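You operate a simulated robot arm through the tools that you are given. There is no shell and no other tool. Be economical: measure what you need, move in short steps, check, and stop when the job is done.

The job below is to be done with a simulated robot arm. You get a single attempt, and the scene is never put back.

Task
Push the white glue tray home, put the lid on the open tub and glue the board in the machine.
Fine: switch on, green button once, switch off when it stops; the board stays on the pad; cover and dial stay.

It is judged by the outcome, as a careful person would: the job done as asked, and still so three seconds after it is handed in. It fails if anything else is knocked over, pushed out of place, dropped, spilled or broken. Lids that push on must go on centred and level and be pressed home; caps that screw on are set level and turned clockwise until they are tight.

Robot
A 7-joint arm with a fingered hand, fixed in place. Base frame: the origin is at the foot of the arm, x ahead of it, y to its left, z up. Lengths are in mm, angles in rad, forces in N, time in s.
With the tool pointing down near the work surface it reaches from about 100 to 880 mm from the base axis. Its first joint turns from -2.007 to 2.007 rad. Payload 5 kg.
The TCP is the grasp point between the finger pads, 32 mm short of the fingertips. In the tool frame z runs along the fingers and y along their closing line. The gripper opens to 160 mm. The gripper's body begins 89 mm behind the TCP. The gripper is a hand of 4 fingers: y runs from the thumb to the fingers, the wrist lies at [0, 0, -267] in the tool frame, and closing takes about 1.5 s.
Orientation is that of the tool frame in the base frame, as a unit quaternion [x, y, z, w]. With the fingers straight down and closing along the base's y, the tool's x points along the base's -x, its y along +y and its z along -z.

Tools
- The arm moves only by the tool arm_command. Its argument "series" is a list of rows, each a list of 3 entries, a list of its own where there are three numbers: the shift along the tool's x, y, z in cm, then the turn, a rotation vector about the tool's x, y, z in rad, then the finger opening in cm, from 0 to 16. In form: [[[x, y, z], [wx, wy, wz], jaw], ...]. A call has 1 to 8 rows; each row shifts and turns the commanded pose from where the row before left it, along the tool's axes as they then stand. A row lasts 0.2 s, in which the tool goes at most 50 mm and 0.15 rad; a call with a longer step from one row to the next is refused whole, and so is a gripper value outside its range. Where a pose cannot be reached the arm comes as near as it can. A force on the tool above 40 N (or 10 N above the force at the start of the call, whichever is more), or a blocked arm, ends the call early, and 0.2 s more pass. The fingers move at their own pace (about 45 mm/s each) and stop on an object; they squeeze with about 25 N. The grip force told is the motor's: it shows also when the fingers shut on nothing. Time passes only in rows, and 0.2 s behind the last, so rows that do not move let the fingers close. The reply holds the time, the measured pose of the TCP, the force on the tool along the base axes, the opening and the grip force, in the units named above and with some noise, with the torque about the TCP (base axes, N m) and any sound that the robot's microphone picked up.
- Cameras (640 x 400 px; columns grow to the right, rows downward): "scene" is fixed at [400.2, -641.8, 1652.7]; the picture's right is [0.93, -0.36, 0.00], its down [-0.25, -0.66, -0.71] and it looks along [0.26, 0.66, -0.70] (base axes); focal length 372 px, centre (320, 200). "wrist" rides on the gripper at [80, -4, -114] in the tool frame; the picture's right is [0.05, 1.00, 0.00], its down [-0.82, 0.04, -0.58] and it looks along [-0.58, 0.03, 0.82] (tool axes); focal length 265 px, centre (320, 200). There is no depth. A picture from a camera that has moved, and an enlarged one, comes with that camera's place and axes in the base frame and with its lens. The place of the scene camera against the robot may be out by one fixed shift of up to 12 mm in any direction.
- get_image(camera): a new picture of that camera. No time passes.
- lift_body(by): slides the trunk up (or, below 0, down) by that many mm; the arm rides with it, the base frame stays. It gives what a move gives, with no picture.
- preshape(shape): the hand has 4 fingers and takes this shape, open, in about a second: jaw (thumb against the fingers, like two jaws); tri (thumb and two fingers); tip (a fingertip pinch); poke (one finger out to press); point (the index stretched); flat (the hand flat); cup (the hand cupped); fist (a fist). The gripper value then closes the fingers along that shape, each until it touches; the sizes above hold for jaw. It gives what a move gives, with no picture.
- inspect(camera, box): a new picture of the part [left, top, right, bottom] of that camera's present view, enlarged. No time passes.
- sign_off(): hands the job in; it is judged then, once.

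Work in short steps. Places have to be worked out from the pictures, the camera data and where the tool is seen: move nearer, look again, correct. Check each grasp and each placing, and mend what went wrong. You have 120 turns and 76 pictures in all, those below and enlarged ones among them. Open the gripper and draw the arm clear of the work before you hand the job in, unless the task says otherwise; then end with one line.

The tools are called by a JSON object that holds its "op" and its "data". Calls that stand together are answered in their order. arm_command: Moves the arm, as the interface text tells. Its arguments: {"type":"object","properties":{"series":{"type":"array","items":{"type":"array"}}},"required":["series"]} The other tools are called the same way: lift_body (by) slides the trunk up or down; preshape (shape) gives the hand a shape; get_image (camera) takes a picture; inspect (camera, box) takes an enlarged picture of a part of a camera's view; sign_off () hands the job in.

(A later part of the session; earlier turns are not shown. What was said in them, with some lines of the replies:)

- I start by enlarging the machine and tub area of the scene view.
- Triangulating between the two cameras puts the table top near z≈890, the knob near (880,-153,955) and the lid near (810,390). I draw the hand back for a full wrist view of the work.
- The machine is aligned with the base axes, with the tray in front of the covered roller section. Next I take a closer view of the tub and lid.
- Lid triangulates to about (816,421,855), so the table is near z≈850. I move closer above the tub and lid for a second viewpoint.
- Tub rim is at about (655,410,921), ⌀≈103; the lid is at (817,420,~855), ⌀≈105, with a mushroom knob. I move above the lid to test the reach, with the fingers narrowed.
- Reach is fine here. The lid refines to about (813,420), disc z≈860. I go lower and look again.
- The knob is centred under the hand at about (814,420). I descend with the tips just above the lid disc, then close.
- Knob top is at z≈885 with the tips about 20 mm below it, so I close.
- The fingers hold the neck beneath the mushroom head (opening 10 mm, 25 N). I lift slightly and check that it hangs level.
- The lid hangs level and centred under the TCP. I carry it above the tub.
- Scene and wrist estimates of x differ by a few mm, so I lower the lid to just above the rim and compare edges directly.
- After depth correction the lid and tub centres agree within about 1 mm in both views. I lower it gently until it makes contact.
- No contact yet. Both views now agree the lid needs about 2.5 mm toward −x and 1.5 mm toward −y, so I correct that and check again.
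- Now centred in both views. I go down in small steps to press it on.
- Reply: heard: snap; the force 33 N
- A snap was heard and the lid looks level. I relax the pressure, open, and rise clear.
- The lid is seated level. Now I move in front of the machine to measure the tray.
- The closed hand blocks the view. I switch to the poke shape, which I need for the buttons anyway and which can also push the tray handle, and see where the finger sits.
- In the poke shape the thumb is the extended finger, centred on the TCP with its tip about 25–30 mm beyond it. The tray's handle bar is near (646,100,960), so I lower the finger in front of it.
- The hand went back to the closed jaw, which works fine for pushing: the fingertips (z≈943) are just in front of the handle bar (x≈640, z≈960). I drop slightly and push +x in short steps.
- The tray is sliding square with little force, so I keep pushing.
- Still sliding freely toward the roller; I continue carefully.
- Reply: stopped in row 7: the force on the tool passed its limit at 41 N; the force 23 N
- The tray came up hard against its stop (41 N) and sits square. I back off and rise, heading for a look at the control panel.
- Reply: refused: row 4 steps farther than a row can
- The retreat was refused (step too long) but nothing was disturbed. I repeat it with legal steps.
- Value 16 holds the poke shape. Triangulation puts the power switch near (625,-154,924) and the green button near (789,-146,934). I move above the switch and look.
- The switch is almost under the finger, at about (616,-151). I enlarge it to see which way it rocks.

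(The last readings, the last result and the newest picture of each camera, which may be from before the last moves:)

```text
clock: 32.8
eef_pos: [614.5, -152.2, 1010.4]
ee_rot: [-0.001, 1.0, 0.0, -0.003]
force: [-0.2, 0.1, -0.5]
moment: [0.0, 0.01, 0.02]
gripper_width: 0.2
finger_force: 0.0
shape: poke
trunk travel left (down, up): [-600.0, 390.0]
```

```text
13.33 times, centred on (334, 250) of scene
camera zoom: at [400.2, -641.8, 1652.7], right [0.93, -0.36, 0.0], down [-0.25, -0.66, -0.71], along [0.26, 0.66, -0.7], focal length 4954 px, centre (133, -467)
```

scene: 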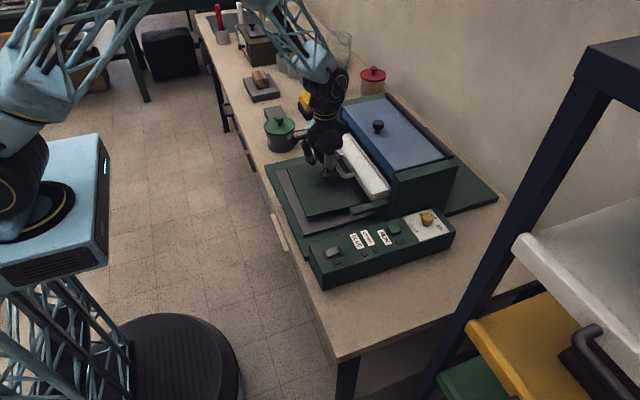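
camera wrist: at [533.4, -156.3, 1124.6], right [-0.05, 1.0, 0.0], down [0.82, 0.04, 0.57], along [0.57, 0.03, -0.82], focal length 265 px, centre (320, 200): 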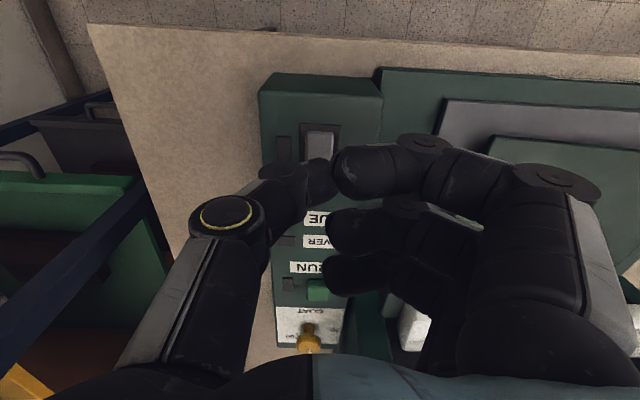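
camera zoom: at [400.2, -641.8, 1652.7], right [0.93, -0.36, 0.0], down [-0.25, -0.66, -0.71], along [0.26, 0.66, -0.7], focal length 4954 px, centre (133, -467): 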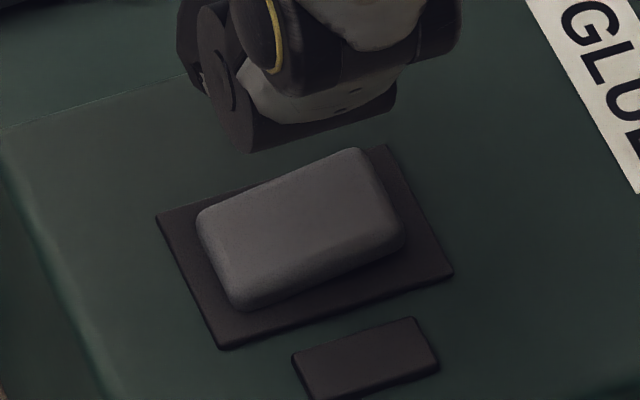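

The rocker's near (−x) end is down and its lamp is dark, so it is off and I must press the far (+x) end, near x≈634. I shift over it, go lower and look.

{"op": "arm_command", "data": {"series": [[[-1.8, 0, 1], [0, 0, 0], 16], [[0, 0, 1], [0, 0, 0], 16], [[0, 0, 0], [0, 0, 0], 16]]}}

{"op": "inspect", "data": {"camera": "scene", "box": [305, 225, 369, 265]}}

{"op": "inspect", "data": {"camera": "wrist", "box": [240, 80, 400, 180]}}

```text
clock: 33.6
eef_pos: [629.6, -151.8, 991.1]
ee_rot: [0.0, 1.0, -0.001, -0.003]
force: [-0.2, -0.1, 0.1]
moment: [0.03, -0.02, 0.0]
gripper_width: 0.0
finger_force: 0.0
shape: poke
trunk travel left (down, up): [-600.0, 390.0]
```

```text
10.00 times, centred on (337, 245) of scene
camera zoom: at [400.2, -641.8, 1652.7], right [0.93, -0.36, 0.0], down [-0.25, -0.66, -0.71], along [0.26, 0.66, -0.7], focal length 3716 px, centre (150, -250)
```

zoom: 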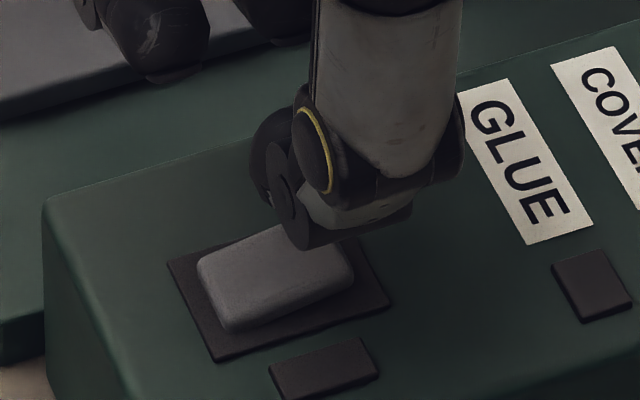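

```text
4.00 times, centred on (320, 130) of wrist
camera zoom: at [550.4, -156.2, 1103.9], right [-0.05, 1.0, 0.0], down [0.82, 0.04, 0.57], along [0.57, 0.03, -0.82], focal length 1062 px, centre (320, 480)
```

zoom: 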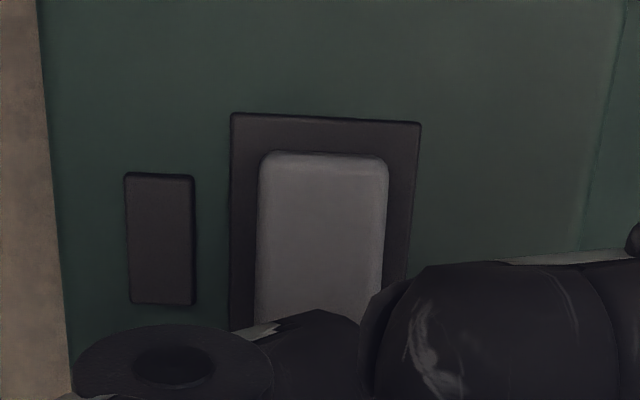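

The fingertip seems a few mm too far toward +x and −y of the far end of the rocker. I nudge it, lower and recheck.

{"op": "arm_command", "data": {"series": [[[0.5, 0.4, 0], [0, 0, 0], 16], [[0, 0, 0.6], [0, 0, 0], 16], [[0, 0, 0.4], [0, 0, 0], 16], [[0, 0, 0], [0, 0, 0], 16]]}}

{"op": "inspect", "data": {"camera": "scene", "box": [305, 225, 369, 265]}}

```text
clock: 34.6
eef_pos: [626.6, -148.6, 981.4]
ee_rot: [-0.001, 1.0, -0.001, -0.003]
force: [0.8, 0.2, 0.8]
moment: [-0.01, -0.04, -0.01]
gripper_width: 0.1
finger_force: 0.2
shape: poke
trunk travel left (down, up): [-600.0, 390.0]
```

```text
10.00 times, centred on (337, 245) of scene
camera zoom: at [400.2, -641.8, 1652.7], right [0.93, -0.36, 0.0], down [-0.25, -0.66, -0.71], along [0.26, 0.66, -0.7], focal length 3716 px, centre (150, -250)
```

zoom: 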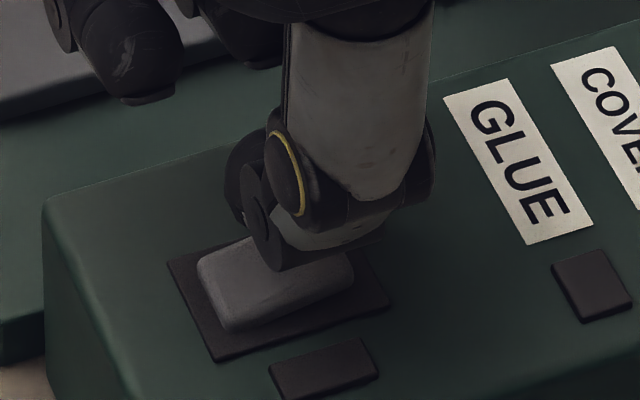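

Position looks good over the far half of the rocker. I press down in 2 mm steps.

{"op": "arm_command", "data": {"series": [[[0, 0, 0.2], [0, 0, 0], 16], [[0, 0, 0.2], [0, 0, 0], 16], [[0, 0, 0.2], [0, 0, 0], 16], [[0, 0, 0.2], [0, 0, 0], 16], [[0, 0, 0.2], [0, 0, 0], 16], [[0, 0, 0], [0, 0, 0], 16]]}}

{"op": "inspect", "data": {"camera": "scene", "box": [305, 225, 369, 265]}}

```text
clock: 36.0
eef_pos: [626.3, -149.1, 970.9]
ee_rot: [-0.001, 1.0, -0.001, -0.003]
force: [-0.2, -0.3, -0.7]
moment: [0.0, -0.01, 0.01]
gripper_width: 0.1
finger_force: 0.1
shape: poke
trunk travel left (down, up): [-600.0, 390.0]
```

```text
10.00 times, centred on (337, 245) of scene
camera zoom: at [400.2, -641.8, 1652.7], right [0.93, -0.36, 0.0], down [-0.25, -0.66, -0.71], along [0.26, 0.66, -0.7], focal length 3716 px, centre (150, -250)
```

zoom: 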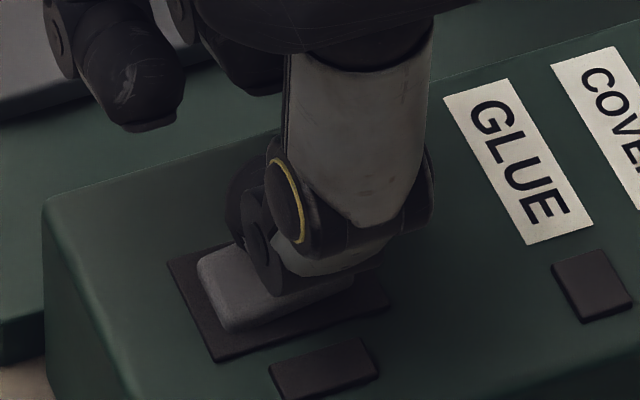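

No contact yet; I continue down in small steps.

{"op": "arm_command", "data": {"series": [[[0, 0, 0.2], [0, 0, 0], 16], [[0, 0, 0.2], [0, 0, 0], 16], [[0, 0, 0.2], [0, 0, 0], 16], [[0, 0, 0.2], [0, 0, 0], 16], [[0, 0, 0], [0, 0, 0], 16]]}}

{"op": "inspect", "data": {"camera": "scene", "box": [305, 225, 369, 265]}}

```text
clock: 37.0
eef_pos: [626.6, -150.1, 967.2]
ee_rot: [0.0, 1.0, -0.003, 0.0]
force: [-3.3, -3.4, 23.4]
moment: [0.09, 0.22, 0.06]
gripper_width: 0.0
finger_force: 0.1
shape: poke
trunk travel left (down, up): [-600.0, 390.0]
stopped in row 5: the force on the tool passed its limit at 42 N (the readings are from after the stop); the commanded pose is now the measured one
```

```text
10.00 times, centred on (337, 245) of scene
camera zoom: at [400.2, -641.8, 1652.7], right [0.93, -0.36, 0.0], down [-0.25, -0.66, -0.71], along [0.26, 0.66, -0.7], focal length 3716 px, centre (150, -250)
```

zoom: 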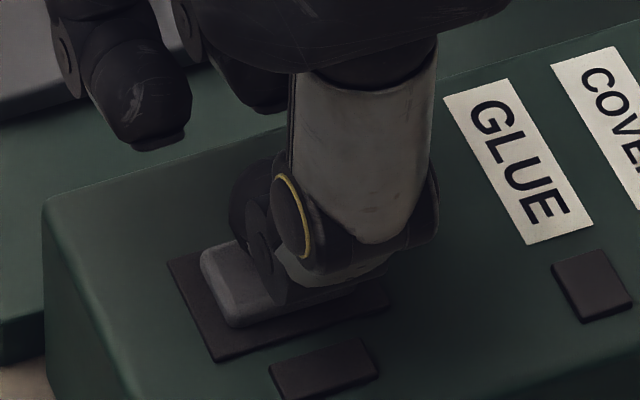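

It hit firm contact (42 N) at z≈967, no sound and the lamp still dark. I lift up and inspect the switch.

{"op": "arm_command", "data": {"series": [[[0, 0, -2], [0, 0, 0], 16], [[2, 0, -3], [0, 0, 0], 16], [[3, 0, -2], [0, 0, 0], 16], [[0, 0, 0], [0, 0, 0], 16]]}}

{"op": "inspect", "data": {"camera": "scene", "box": [305, 225, 385, 275]}}

```text
clock: 38.0
eef_pos: [578.9, -149.1, 1034.7]
ee_rot: [0.0, 1.0, -0.001, -0.002]
force: [0.5, 0.5, -0.4]
moment: [-0.03, 0.0, -0.01]
gripper_width: 0.1
finger_force: 0.1
shape: poke
trunk travel left (down, up): [-600.0, 390.0]
```

```text
8.00 times, centred on (345, 250) of scene
camera zoom: at [400.2, -641.8, 1652.7], right [0.93, -0.36, 0.0], down [-0.25, -0.66, -0.71], along [0.26, 0.66, -0.7], focal length 2973 px, centre (120, -200)
```

zoom: 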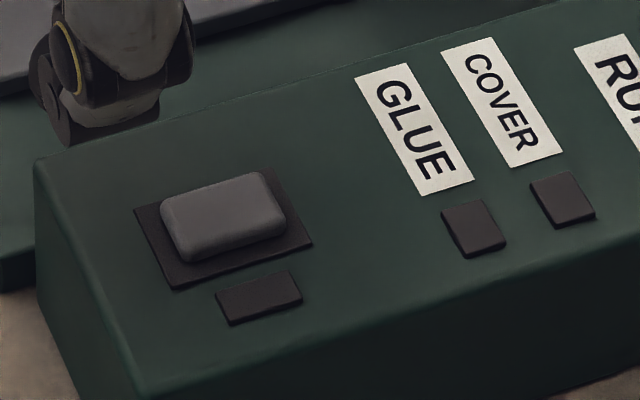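

The rocker's tilt changed, but the lamps are still dark. I view it from the other side with the wrist camera.

{"op": "arm_command", "data": {"series": [[[-3.5, 0, -0.5], [0, 0, 0], 16], [[-3.5, 0, 0], [0, 0, 0], 16], [[0, 0, 0], [0, 0, 0], 16]]}}

{"op": "inspect", "data": {"camera": "wrist", "box": [240, 60, 400, 160]}}

{"op": "inspect", "data": {"camera": "scene", "box": [305, 225, 353, 265]}}

```text
clock: 38.8
eef_pos: [649.7, -149.4, 1040.5]
ee_rot: [0.0, 1.0, -0.002, -0.001]
force: [0.3, -0.4, -0.7]
moment: [0.04, 0.0, -0.05]
gripper_width: 0.0
finger_force: 0.2
shape: poke
trunk travel left (down, up): [-600.0, 390.0]
```

```text
4.00 times, centred on (320, 110) of wrist
camera zoom: at [569.3, -153.5, 1154.0], right [-0.05, 1.0, 0.0], down [0.82, 0.04, 0.58], along [0.57, 0.03, -0.82], focal length 1062 px, centre (320, 560)
```

zoom: 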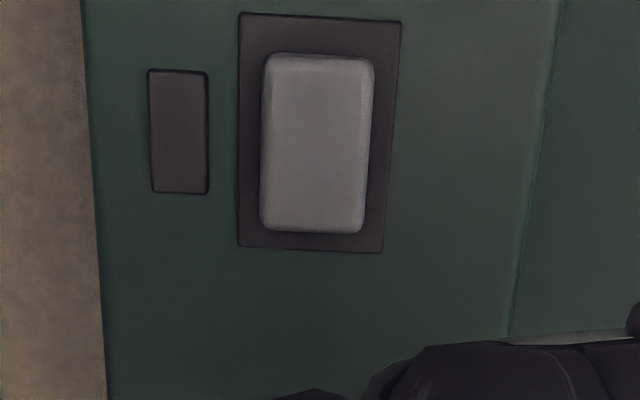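

```text
10.00 times, centred on (329, 245) of scene
camera zoom: at [400.2, -641.8, 1652.7], right [0.93, -0.36, 0.0], down [-0.25, -0.66, -0.71], along [0.26, 0.66, -0.7], focal length 3716 px, centre (230, -250)
```

zoom: 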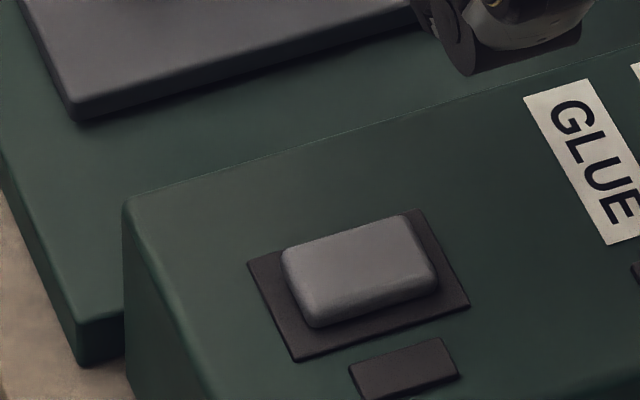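

Geometry now shows the rocker centre at x≈624, so the last press (x≈626) was nearly at its pivot. I press again at x≈638.

{"op": "arm_command", "data": {"series": [[[1.2, -0.1, 2], [0, 0, 0], 16], [[0, 0, 2.5], [0, 0, 0], 16], [[0, 0, 2], [0, 0, 0], 16], [[0, 0, 0.3], [0, 0, 0], 16], [[0, 0, 0.2], [0, 0, 0], 16], [[0, 0, 0.2], [0, 0, 0], 16], [[0, 0, 0.2], [0, 0, 0], 16], [[0, 0, 0], [0, 0, 0], 16]]}}

{"op": "inspect", "data": {"camera": "scene", "box": [305, 225, 385, 275]}}

```text
clock: 40.6
eef_pos: [636.0, -151.9, 965.7]
ee_rot: [0.0, 1.0, -0.003, 0.0]
force: [1.1, -3.5, 24.9]
moment: [-0.02, 0.08, 0.02]
gripper_width: 0.0
finger_force: 0.1
shape: poke
trunk travel left (down, up): [-600.0, 390.0]
```

```text
8.00 times, centred on (345, 250) of scene
camera zoom: at [400.2, -641.8, 1652.7], right [0.93, -0.36, 0.0], down [-0.25, -0.66, -0.71], along [0.26, 0.66, -0.7], focal length 2973 px, centre (120, -200)
```

zoom: 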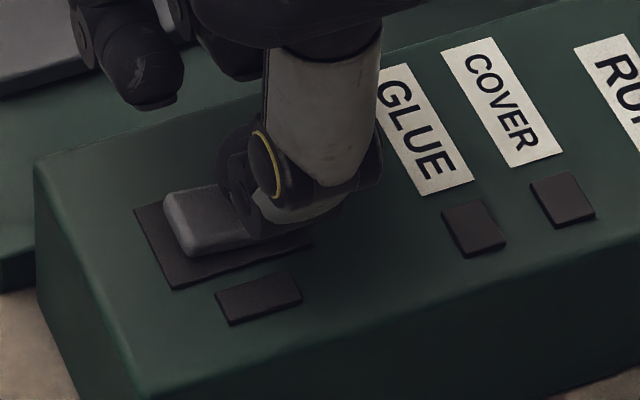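

Steady at 25 N with no click yet; I press a little further.

{"op": "arm_command", "data": {"series": [[[0, 0, 0.15], [0, 0, 0], 16], [[0, 0, 0.15], [0, 0, 0], 16], [[0, 0, 0], [0, 0, 0], 16]]}}

{"op": "inspect", "data": {"camera": "scene", "box": [305, 225, 385, 275]}}

```text
clock: 41.2
eef_pos: [638.1, -152.1, 964.8]
ee_rot: [0.0, 1.0, -0.005, 0.002]
force: [0.5, -2.1, 18.6]
moment: [0.07, 0.16, 0.01]
gripper_width: 0.0
finger_force: 0.2
shape: poke
trunk travel left (down, up): [-600.0, 390.0]
stopped in row 2: the force on the tool passed its limit at 42 N (the readings are from after the stop); the commanded pose is now the measured one
```

```text
8.00 times, centred on (345, 250) of scene
camera zoom: at [400.2, -641.8, 1652.7], right [0.93, -0.36, 0.0], down [-0.25, -0.66, -0.71], along [0.26, 0.66, -0.7], focal length 2973 px, centre (120, -200)
```

zoom: 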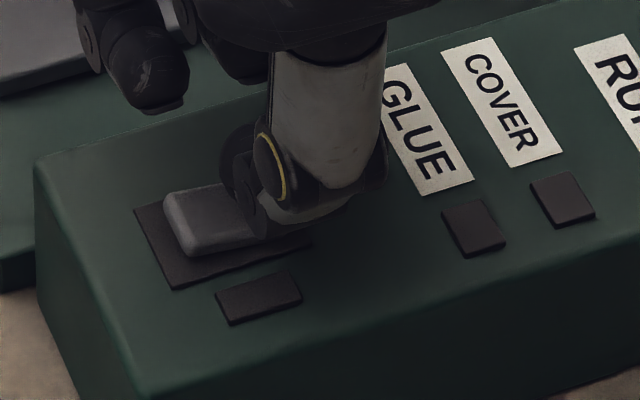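

Firm stop again. I lift away and take a clean look at the rocker and lamps.

{"op": "arm_command", "data": {"series": [[[0, 0, -2.5], [0, 0, 0], 16], [[-1.2, 0, -3], [0, 0, 0], 16], [[-1, 2, -2], [0, 0, 0], 16], [[0, 0, 0], [0, 0, 0], 16]]}}

{"op": "inspect", "data": {"camera": "scene", "box": [310, 235, 358, 265]}}

{"op": "get_image", "data": {"camera": "wrist"}}

```text
clock: 42.2
eef_pos: [659.7, -132.6, 1039.8]
ee_rot: [0.001, 1.0, -0.004, 0.001]
force: [-0.3, -0.1, 0.0]
moment: [0.01, -0.01, -0.01]
gripper_width: 0.2
finger_force: 0.1
shape: poke
trunk travel left (down, up): [-600.0, 390.0]
```

```text
13.33 times, centred on (334, 250) of scene
camera zoom: at [400.2, -641.8, 1652.7], right [0.93, -0.36, 0.0], down [-0.25, -0.66, -0.71], along [0.26, 0.66, -0.7], focal length 4954 px, centre (133, -467)
```

zoom: 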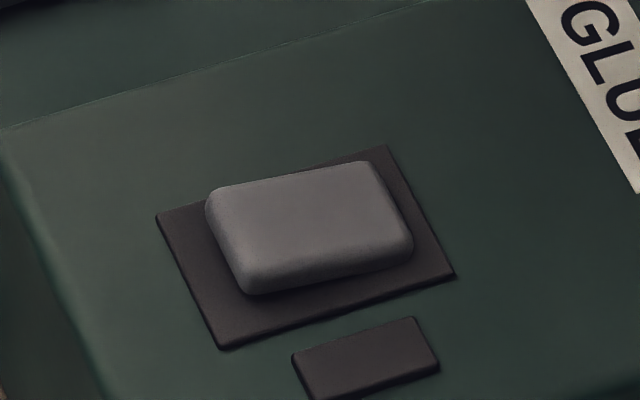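

```text
22 pictures are left
camera wrist: at [578.2, -134.7, 1152.9], right [-0.05, 1.0, -0.01], down [0.81, 0.04, 0.58], along [0.58, 0.02, -0.82], focal length 265 px, centre (320, 200)
```

wrist: 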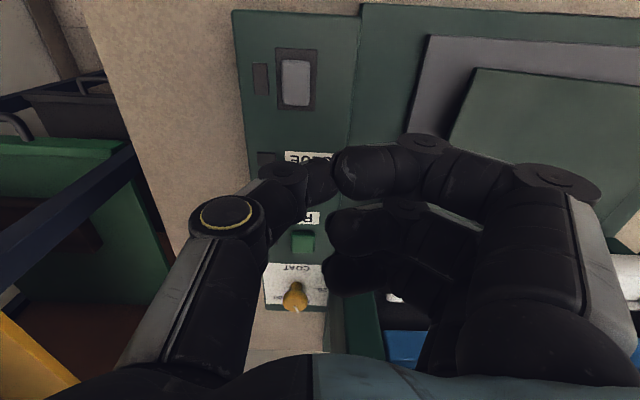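

The rocker has clearly flipped (far end down, near end up). I check all the panel lamps in one enlarged view.

{"op": "inspect", "data": {"camera": "scene", "box": [310, 200, 438, 280]}}

```text
5.00 times, centred on (374, 240) of scene
camera zoom: at [400.2, -641.8, 1652.7], right [0.93, -0.36, 0.0], down [-0.25, -0.66, -0.71], along [0.26, 0.66, -0.7], focal length 1858 px, centre (50, 0)
```

zoom: 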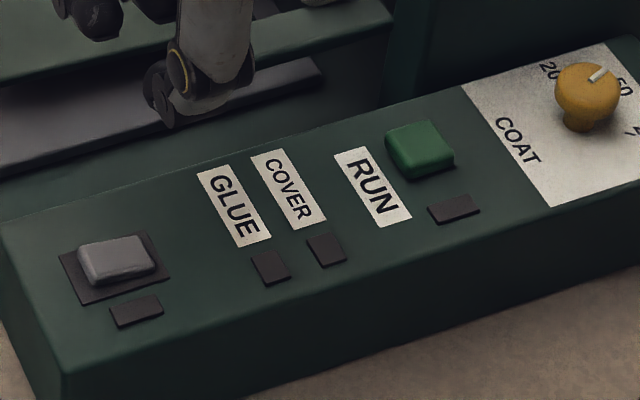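

All lamps are still dark, so the rocker may not have passed its throw: a wide tip contacts near the pivot once the end slopes away. I press farther out, at x≈646.

{"op": "arm_command", "data": {"series": [[[1.4, -1.85, 2], [0, 0, 0], 16], [[0, 0, 2.5], [0, 0, 0], 16], [[0, 0, 2.2], [0, 0, 0], 16], [[0, 0, 0.3], [0, 0, 0], 16], [[0, 0, 0.3], [0, 0, 0], 16], [[0, 0, 0.2], [0, 0, 0], 16], [[0, 0, 0.2], [0, 0, 0], 16], [[0, 0, 0.2], [0, 0, 0], 16]]}}

{"op": "inspect", "data": {"camera": "scene", "box": [305, 225, 385, 275]}}

```text
clock: 44.2
eef_pos: [646.6, -151.6, 963.7]
ee_rot: [0.001, 1.0, -0.005, 0.004]
force: [-0.8, -3.2, 21.5]
moment: [0.07, 0.17, 0.04]
gripper_width: 0.0
finger_force: 0.1
shape: poke
trunk travel left (down, up): [-600.0, 390.0]
stopped in row 8: the force on the tool passed its limit at 41 N (the readings are from after the stop); the commanded pose is now the measured one
```

```text
8.00 times, centred on (345, 250) of scene
camera zoom: at [400.2, -641.8, 1652.7], right [0.93, -0.36, 0.0], down [-0.25, -0.66, -0.71], along [0.26, 0.66, -0.7], focal length 2973 px, centre (120, -200)
```

zoom: 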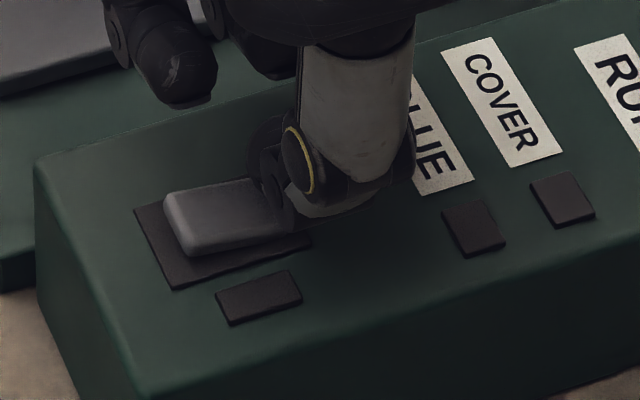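

The rocker is at its hard stop on this side, so the switch is over. Next is the green button, at about (790,-147,936). The curled fingers would come close to the machine's side frame, so I lift and yaw the hand −90° to keep them over the panel instead.

{"op": "arm_command", "data": {"series": [[[0, 0, -3], [0, 0, 0], 16], [[0, 0, -4], [0, 0, 0], 16], [[0, -1, -4], [0, 0, 0], 16], [[0, 0, 0], [0, 0, -0.15], 16], [[0, 0, 0], [0, 0, -0.15], 16], [[0, 0, 0], [0, 0, -0.15], 16], [[0, 0, 0], [0, 0, -0.15], 16], [[0, 0, 0], [0, 0, -0.15], 16]]}}

{"op": "arm_command", "data": {"series": [[[0, 0, 0], [0, 0, -0.15], 16], [[0, 0, 0], [0, 0, -0.15], 16], [[0, 0, 0], [0, 0, -0.15], 16], [[0, 0, 0], [0, 0, -0.15], 16], [[0, 0, 0], [0, 0, -0.15], 16], [[0, 0, 0], [0, 0, -0.071], 16], [[0, 0, 0], [0, 0, 0], 16]]}}

{"op": "get_image", "data": {"camera": "scene"}}

```text
clock: 46.0
eef_pos: [644.9, -159.8, 1071.5]
ee_rot: [-0.366, 0.931, -0.005, 0.002]
force: [-0.4, 0.8, -0.3]
moment: [-0.03, -0.01, 0.02]
gripper_width: 0.0
finger_force: 0.0
shape: poke
trunk travel left (down, up): [-600.0, 390.0]
```

```text
clock: 47.6
eef_pos: [645.8, -160.9, 1072.2]
ee_rot: [-0.706, 0.708, -0.005, -0.002]
force: [0.0, 0.1, -0.3]
moment: [-0.02, 0.0, -0.03]
gripper_width: 0.0
finger_force: 0.0
shape: poke
trunk travel left (down, up): [-600.0, 390.0]
```

```text
19 pictures are left
```

scene: 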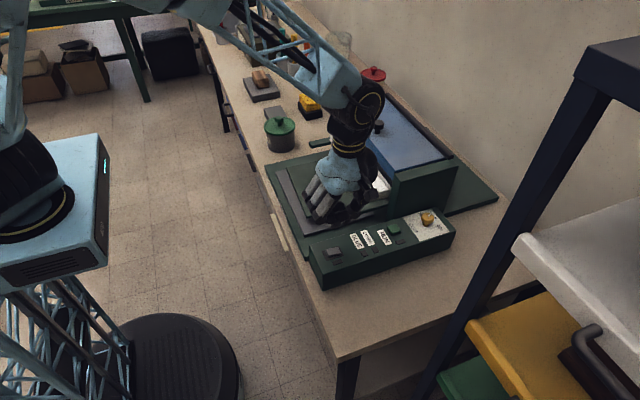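

Rotation done (tool x → −y, tool y → −x). I move above the green button and check.

{"op": "arm_command", "data": {"series": [[[-0.4, -4, 1], [0, 0, 0], 16], [[-0.4, -4, 1], [0, 0, 0], 16], [[-0.3, -4, 1], [0, 0, 0], 16], [[-0.3, -2.4, 2], [0, 0, 0], 16], [[0, 0, 1.5], [0, 0, 0], 16], [[0, 0, 0], [0, 0, 0], 16]]}}

{"op": "get_image", "data": {"camera": "wrist"}}

{"op": "inspect", "data": {"camera": "scene", "box": [330, 185, 458, 265]}}

```text
clock: 49.0
eef_pos: [790.0, -149.0, 1007.4]
ee_rot: [-0.706, 0.708, -0.005, -0.002]
force: [0.3, -0.4, 0.4]
moment: [0.01, -0.02, 0.02]
gripper_width: 0.0
finger_force: 0.0
shape: poke
trunk travel left (down, up): [-600.0, 390.0]
```

```text
18 pictures are left
camera wrist: at [793.1, -229.1, 1121.3], right [-1.0, -0.05, -0.01], down [-0.04, 0.82, 0.57], along [-0.02, 0.57, -0.82], focal length 265 px, centre (320, 200)
```

wrist: 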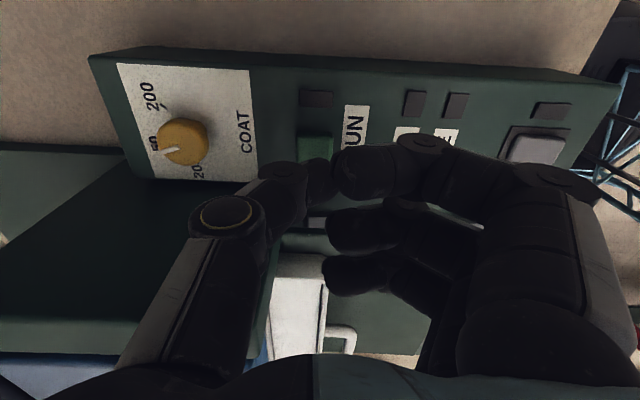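

```text
5.00 times, centred on (394, 225) of scene
camera zoom: at [400.2, -641.8, 1652.7], right [0.93, -0.36, 0.0], down [-0.25, -0.66, -0.71], along [0.26, 0.66, -0.7], focal length 1858 px, centre (-50, 75)
```

zoom: 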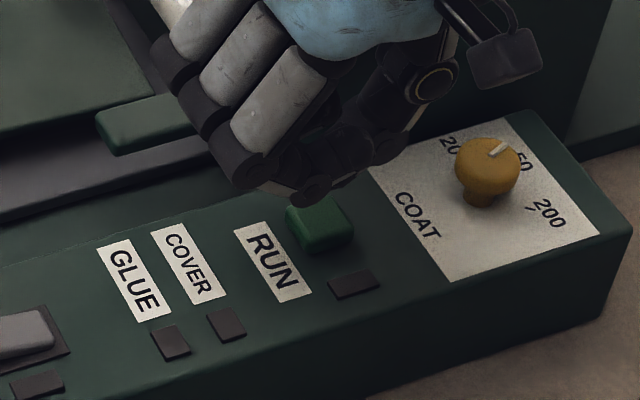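

The button is at about (794,-145). I nudge toward it and lower to a few mm above for a check.

{"op": "arm_command", "data": {"series": [[[-0.3, -0.4, 1], [0, 0, 0], 16], [[0, 0, 1], [0, 0, 0], 16], [[0, 0, 0], [0, 0, 0], 16]]}}

{"op": "inspect", "data": {"camera": "scene", "box": [360, 200, 424, 240]}}

{"op": "inspect", "data": {"camera": "wrist", "box": [240, 80, 400, 180]}}

```text
clock: 49.8
eef_pos: [794.2, -145.9, 987.8]
ee_rot: [-0.707, 0.708, -0.005, -0.002]
force: [-0.4, -0.1, -0.4]
moment: [0.01, -0.02, 0.0]
gripper_width: 0.1
finger_force: 0.0
shape: poke
trunk travel left (down, up): [-600.0, 390.0]
```

```text
10.00 times, centred on (392, 220) of scene
camera zoom: at [400.2, -641.8, 1652.7], right [0.93, -0.36, 0.0], down [-0.25, -0.66, -0.71], along [0.26, 0.66, -0.7], focal length 3716 px, centre (-400, 0)
```

zoom: 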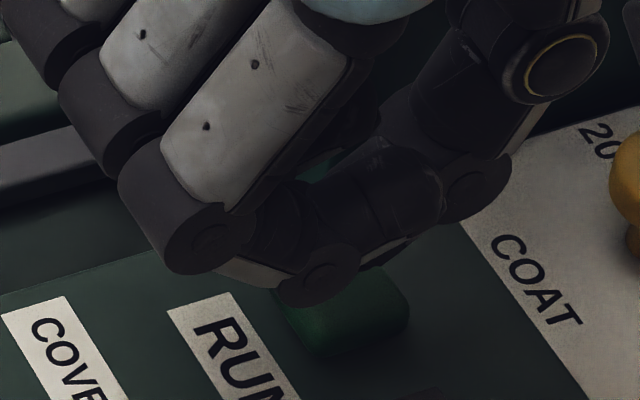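

```text
4.00 times, centred on (320, 130) of wrist
camera zoom: at [796.9, -226.3, 1101.7], right [-1.0, -0.05, -0.01], down [-0.04, 0.82, 0.57], along [-0.02, 0.57, -0.82], focal length 1062 px, centre (320, 480)
```

zoom: 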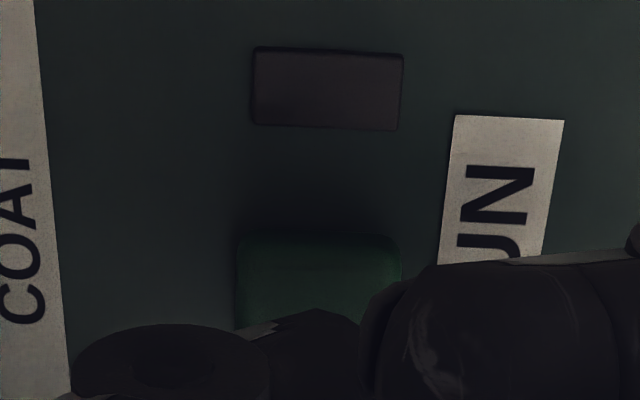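

The button is centred under the fingertip, and the curled fingers stay about 15 mm higher. I press once, gently.

{"op": "arm_command", "data": {"series": [[[0.1, 0, 0.8], [0, 0, 0], 16], [[0, 0, 0.4], [0, 0, 0], 16], [[0, 0, 0.2], [0, 0, 0], 16], [[0, 0, 0.2], [0, 0, 0], 16], [[0, 0, 0.2], [0, 0, 0], 16], [[0, 0, 0.2], [0, 0, 0], 16], [[0, 0, 0.2], [0, 0, 0], 16], [[0, 0, 0.2], [0, 0, 0], 16]]}}

```text
clock: 51.6
eef_pos: [796.8, -145.9, 964.9]
ee_rot: [-0.706, 0.708, -0.006, -0.001]
force: [0.9, -1.4, 9.8]
moment: [0.0, 0.03, 0.02]
gripper_width: 0.2
finger_force: 0.0
shape: poke
trunk travel left (down, up): [-600.0, 390.0]
heard: click
```

A click was heard at about 10 N, so the button is pressed. I lift straight up and look and listen.

{"op": "arm_command", "data": {"series": [[[0, 0, -2], [0, 0, 0], 16], [[0, 0, -3], [0, 0, 0], 16], [[0, 2, -4], [0, 0, 0], 16], [[0, 3, -3], [0, 0, 0], 16], [[0, 0, 0], [0, 0, 0], 16]]}}

{"op": "inspect", "data": {"camera": "scene", "box": [260, 120, 500, 290]}}

```text
clock: 52.8
eef_pos: [744.4, -148.2, 1083.6]
ee_rot: [-0.706, 0.708, -0.004, -0.001]
force: [-0.7, -0.6, -0.4]
moment: [0.02, 0.02, 0.0]
gripper_width: 0.0
finger_force: 0.2
shape: poke
trunk travel left (down, up): [-600.0, 390.0]
```

```text
2.35 times, centred on (380, 205) of scene
camera zoom: at [400.2, -641.8, 1652.7], right [0.93, -0.36, 0.0], down [-0.25, -0.66, -0.71], along [0.26, 0.66, -0.7], focal length 874 px, centre (179, 188)
```

zoom: 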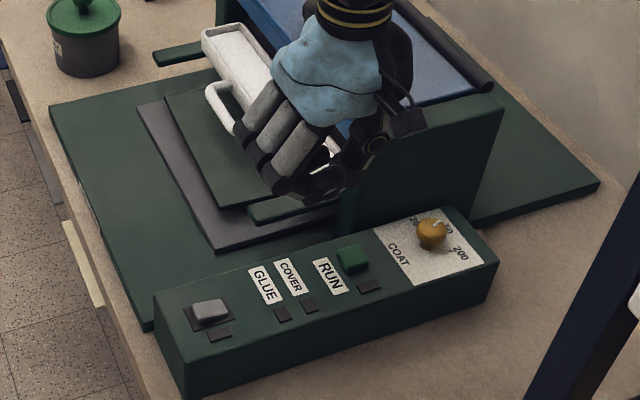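

Nothing visibly running. I wait a moment to listen for the machine before judging.

{"op": "arm_command", "data": {"series": [[[0, 3, -1], [0, 0, 0], 16], [[0, 4, 0], [0, 0, 0], 16], [[0, 4, 0], [0, 0, 0], 16], [[0, 0, 0], [0, 0, 0], 16], [[0, 0, 0], [0, 0, 0], 16], [[0, 0, 0], [0, 0, 0], 16], [[0, 0, 0], [0, 0, 0], 16]]}}

{"op": "inspect", "data": {"camera": "scene", "box": [260, 120, 500, 290]}}

```text
clock: 54.4
eef_pos: [633.5, -144.7, 1092.4]
ee_rot: [-0.707, 0.707, -0.005, -0.001]
force: [-0.4, 1.0, 0.7]
moment: [0.05, 0.0, -0.01]
gripper_width: 0.3
finger_force: 0.3
shape: poke
trunk travel left (down, up): [-600.0, 390.0]
```

```text
2.35 times, centred on (380, 205) of scene
camera zoom: at [400.2, -641.8, 1652.7], right [0.93, -0.36, 0.0], down [-0.25, -0.66, -0.71], along [0.26, 0.66, -0.7], focal length 874 px, centre (179, 188)
```

zoom: 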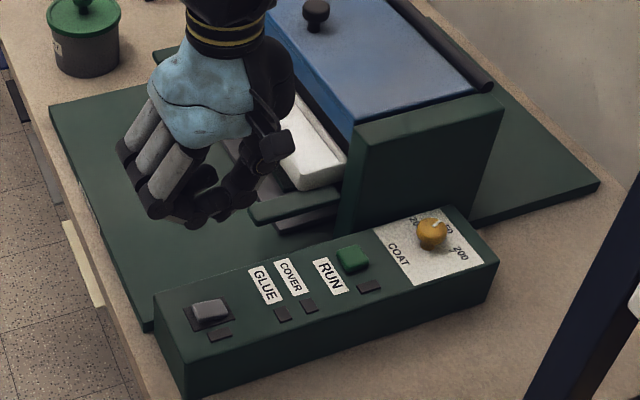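

It is running — the pad with the board is travelling into the machine. I stay clear and wait.

{"op": "arm_command", "data": {"series": [[[0, 0, 0], [0, 0, 0], 16], [[0, 0, 0], [0, 0, 0], 16], [[0, 0, 0], [0, 0, 0], 16], [[0, 0, 0], [0, 0, 0], 16], [[0, 0, 0], [0, 0, 0], 16], [[0, 0, 0], [0, 0, 0], 16], [[0, 0, 0], [0, 0, 0], 16], [[0, 0, 0], [0, 0, 0], 16]]}}

{"op": "arm_command", "data": {"series": [[[0, 0, 0], [0, 0, 0], 16], [[0, 0, 0], [0, 0, 0], 16], [[0, 0, 0], [0, 0, 0], 16], [[0, 0, 0], [0, 0, 0], 16], [[0, 0, 0], [0, 0, 0], 16], [[0, 0, 0], [0, 0, 0], 16], [[0, 0, 0], [0, 0, 0], 16], [[0, 0, 0], [0, 0, 0], 16]]}}

{"op": "inspect", "data": {"camera": "scene", "box": [260, 120, 500, 290]}}

```text
clock: 56.2
eef_pos: [632.9, -146.2, 1093.4]
ee_rot: [-0.707, 0.707, -0.005, -0.001]
force: [0.0, 1.2, -0.2]
moment: [-0.03, -0.03, 0.01]
gripper_width: 0.1
finger_force: 0.0
shape: poke
trunk travel left (down, up): [-600.0, 390.0]
```

```text
clock: 58.0
eef_pos: [633.9, -145.2, 1092.4]
ee_rot: [-0.707, 0.708, -0.005, -0.001]
force: [-0.1, 0.8, 1.4]
moment: [0.02, -0.04, 0.0]
gripper_width: 0.0
finger_force: 0.0
shape: poke
trunk travel left (down, up): [-600.0, 390.0]
```

```text
2.35 times, centred on (380, 205) of scene
camera zoom: at [400.2, -641.8, 1652.7], right [0.93, -0.36, 0.0], down [-0.25, -0.66, -0.71], along [0.26, 0.66, -0.7], focal length 874 px, centre (179, 188)
```

zoom: 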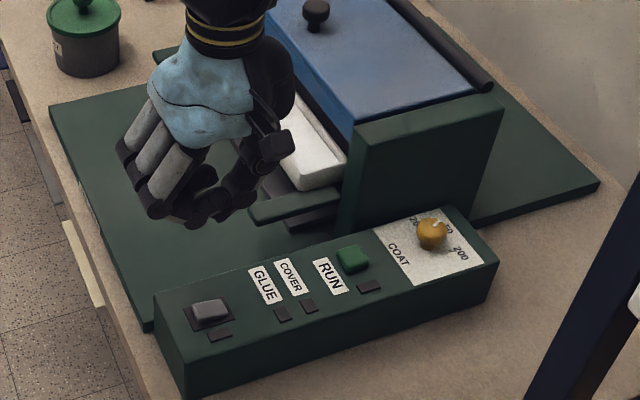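

Still inside the machine. I wait some more.

{"op": "arm_command", "data": {"series": [[[0, 0, 0], [0, 0, 0], 16], [[0, 0, 0], [0, 0, 0], 16], [[0, 0, 0], [0, 0, 0], 16], [[0, 0, 0], [0, 0, 0], 16], [[0, 0, 0], [0, 0, 0], 16], [[0, 0, 0], [0, 0, 0], 16], [[0, 0, 0], [0, 0, 0], 16], [[0, 0, 0], [0, 0, 0], 16]]}}

{"op": "arm_command", "data": {"series": [[[0, 0, 0], [0, 0, 0], 16], [[0, 0, 0], [0, 0, 0], 16], [[0, 0, 0], [0, 0, 0], 16], [[0, 0, 0], [0, 0, 0], 16], [[0, 0, 0], [0, 0, 0], 16], [[0, 0, 0], [0, 0, 0], 16], [[0, 0, 0], [0, 0, 0], 16], [[0, 0, 0], [0, 0, 0], 16]]}}

{"op": "inspect", "data": {"camera": "scene", "box": [260, 120, 500, 290]}}

```text
clock: 59.8
eef_pos: [634.6, -144.1, 1094.2]
ee_rot: [-0.706, 0.708, -0.005, -0.001]
force: [0.2, 0.7, 0.3]
moment: [0.02, 0.0, -0.02]
gripper_width: 0.0
finger_force: 0.1
shape: poke
trunk travel left (down, up): [-600.0, 390.0]
```

```text
clock: 61.6
eef_pos: [634.4, -146.1, 1094.5]
ee_rot: [-0.707, 0.708, -0.005, -0.001]
force: [0.0, 0.1, -0.7]
moment: [0.03, 0.0, 0.0]
gripper_width: 0.0
finger_force: 0.0
shape: poke
trunk travel left (down, up): [-600.0, 390.0]
```

```text
2.35 times, centred on (380, 205) of scene
camera zoom: at [400.2, -641.8, 1652.7], right [0.93, -0.36, 0.0], down [-0.25, -0.66, -0.71], along [0.26, 0.66, -0.7], focal length 874 px, centre (179, 188)
```

zoom: 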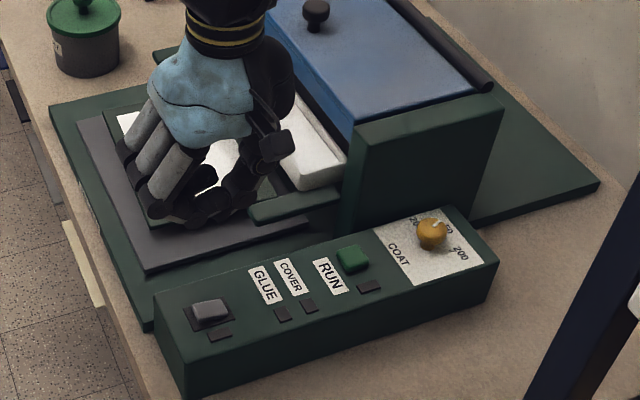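

The pad has returned with glue on the board. I move above the near end of the switch, then check whether it has fully stopped.

{"op": "arm_command", "data": {"series": [[[0.3, 1.5, 2.5], [0, 0, 0], 16], [[0.2, 1.5, 2.5], [0, 0, 0], 16], [[0, 0, 2.5], [0, 0, 0], 16], [[0, 0, 1.5], [0, 0, 0], 16], [[0, 0, 0], [0, 0, 0], 16], [[0, 0, 0], [0, 0, 0], 16], [[0, 0, 0], [0, 0, 0], 16], [[0, 0, 0], [0, 0, 0], 16]]}}

{"op": "inspect", "data": {"camera": "scene", "box": [260, 120, 500, 290]}}

```text
clock: 63.4
eef_pos: [604.3, -150.0, 1003.6]
ee_rot: [-0.707, 0.707, -0.005, -0.002]
force: [0.3, -0.7, 0.2]
moment: [-0.01, -0.02, 0.01]
gripper_width: 0.0
finger_force: 0.0
shape: poke
trunk travel left (down, up): [-600.0, 390.0]
```

```text
2.35 times, centred on (380, 205) of scene
camera zoom: at [400.2, -641.8, 1652.7], right [0.93, -0.36, 0.0], down [-0.25, -0.66, -0.71], along [0.26, 0.66, -0.7], focal length 874 px, centre (179, 188)
```

zoom: 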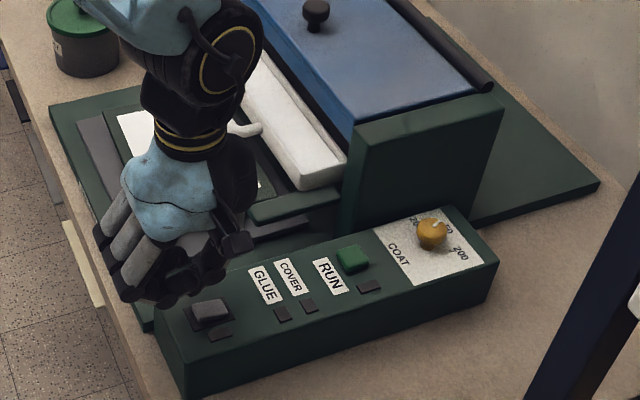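

Pad is unchanged since the last view, so it has stopped. I press the near end of the rocker to switch off.

{"op": "arm_command", "data": {"series": [[[0, 0, 1.5], [0, 0, 0], 16], [[0, 0, 0.9], [0, 0, 0], 16], [[0, 0, 0.3], [0, 0, 0], 16], [[0, 0, 0.3], [0, 0, 0], 16], [[0, 0, 0.3], [0, 0, 0], 16], [[0, 0, 0.3], [0, 0, 0], 16], [[0, 0, 0.2], [0, 0, 0], 16], [[0, 0, 0.2], [0, 0, 0], 16]]}}

{"op": "inspect", "data": {"camera": "scene", "box": [305, 225, 369, 265]}}

```text
clock: 65.2
eef_pos: [604.7, -150.1, 963.7]
ee_rot: [-0.706, 0.708, -0.005, -0.001]
force: [-0.2, -0.8, 2.3]
moment: [-0.02, -0.03, 0.0]
gripper_width: 0.2
finger_force: 0.0
shape: poke
trunk travel left (down, up): [-600.0, 390.0]
```

```text
10.00 times, centred on (337, 245) of scene
camera zoom: at [400.2, -641.8, 1652.7], right [0.93, -0.36, 0.0], down [-0.25, -0.66, -0.71], along [0.26, 0.66, -0.7], focal length 3716 px, centre (150, -250)
```

zoom: 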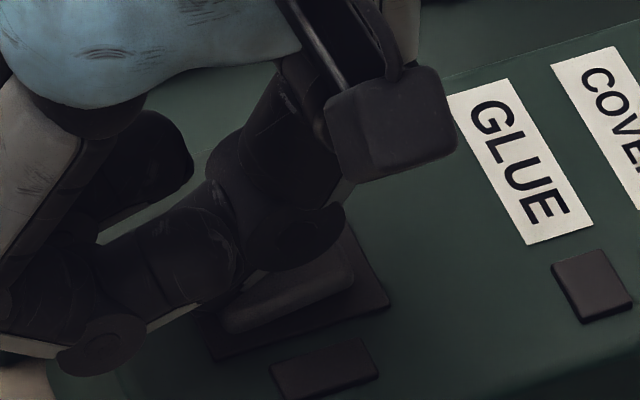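

The rocker is tilting back with light force; I press on until it is firm.

{"op": "arm_command", "data": {"series": [[[0, 0, 0.2], [0, 0, 0], 16], [[0, 0, 0.2], [0, 0, 0], 16], [[0, 0, 0.2], [0, 0, 0], 16], [[0, 0, 0.2], [0, 0, 0], 16], [[0, 0, 0], [0, 0, 0], 16]]}}

```text
clock: 66.4
eef_pos: [603.4, -149.9, 957.2]
ee_rot: [-0.707, 0.708, -0.006, -0.001]
force: [-9.3, -2.6, 34.7]
moment: [-0.06, 0.07, -0.06]
gripper_width: 0.0
finger_force: 0.0
shape: poke
trunk travel left (down, up): [-600.0, 390.0]
```

Firm at 35 N. I lift clear and view the switch.

{"op": "arm_command", "data": {"series": [[[0, 0, -2.5], [0, 0, 0], 16], [[0, 0, -4], [0, 0, 0], 16], [[0, 2, -4], [0, 0, 0], 16], [[0, 4, -2], [0, 0, 0], 16], [[0, 4, -2], [0, 0, 0], 16], [[0, 4, -2], [0, 0, 0], 16], [[0, 0, 0], [0, 0, 0], 16]]}}

{"op": "inspect", "data": {"camera": "scene", "box": [310, 235, 358, 265]}}

{"op": "inspect", "data": {"camera": "scene", "box": [240, 100, 480, 260]}}

```text
clock: 68.0
eef_pos: [464.2, -147.0, 1118.7]
ee_rot: [-0.706, 0.708, -0.005, -0.002]
force: [-0.3, 0.1, -0.4]
moment: [-0.05, 0.04, 0.02]
gripper_width: 0.0
finger_force: 0.1
shape: poke
trunk travel left (down, up): [-600.0, 390.0]
```

```text
13.33 times, centred on (334, 250) of scene
camera zoom: at [400.2, -641.8, 1652.7], right [0.93, -0.36, 0.0], down [-0.25, -0.66, -0.71], along [0.26, 0.66, -0.7], focal length 4954 px, centre (133, -467)
```

zoom: 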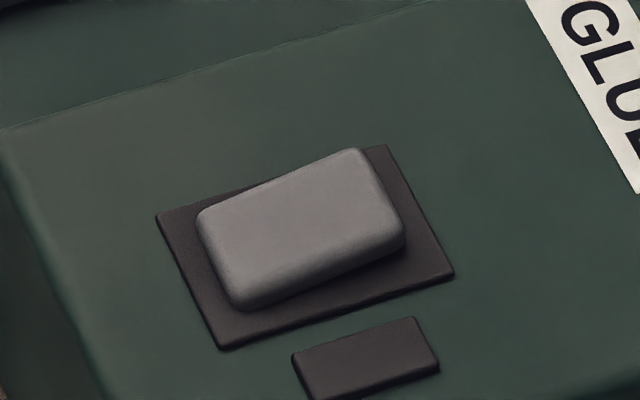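

```text
2.50 times, centred on (360, 180) of scene
camera zoom: at [400.2, -641.8, 1652.7], right [0.93, -0.36, 0.0], down [-0.25, -0.66, -0.71], along [0.26, 0.66, -0.7], focal length 929 px, centre (220, 250)
```

zoom: 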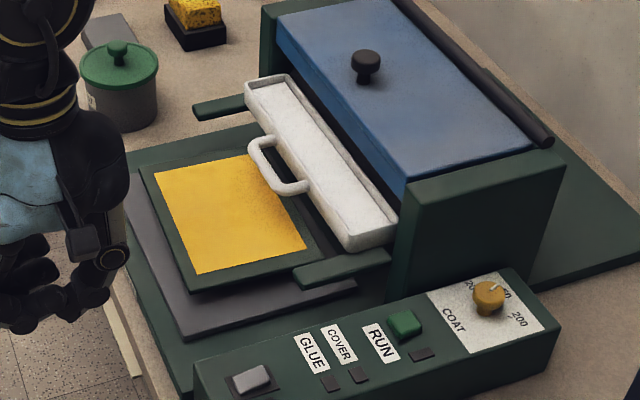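

The switch is back to its original off position, the board on the pad is coated, the tray is home, the lid is on and the dial is untouched. I open the hand, draw further clear and finish.

{"op": "arm_command", "data": {"series": [[[0, 3, -2], [0, 0, 0], 16], [[0, 3, -2], [0, 0, 0], 16], [[0, 0, 0], [0, 0, 0], 16]]}}

{"op": "preshape", "data": {"shape": "jaw"}}

{"op": "get_image", "data": {"camera": "scene"}}

```text
clock: 68.8
eef_pos: [402.7, -149.1, 1157.9]
ee_rot: [-0.706, 0.708, -0.005, 0.0]
force: [0.1, -0.4, 0.4]
moment: [0.05, -0.05, 0.01]
gripper_width: 0.0
finger_force: 0.1
shape: poke
trunk travel left (down, up): [-600.0, 390.0]
```

```text
clock: 69.7
eef_pos: [404.1, -146.4, 1157.8]
ee_rot: [0.707, -0.707, 0.004, 0.001]
force: [-0.4, 0.0, -0.1]
moment: [0.0, -0.04, 0.0]
gripper_width: 160.0
finger_force: 0.2
shape: jaw
trunk travel left (down, up): [-600.0, 390.0]
```

```text
6 pictures are left
```

scene: 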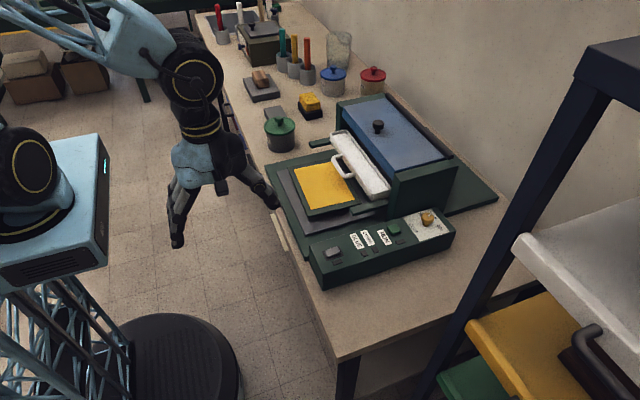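

Everything is in place and the arm is clear, so I hand the job in.

{"op": "sign_off", "data": {}}

```text
The job is handed in.
```

The tray is pushed home, the lid is snapped onto the tub, and the board came back glued and still on its pad. The machine is switched off, with cover and dial untouched. The panel lamps stayed dark throughout, even while the machine ran.
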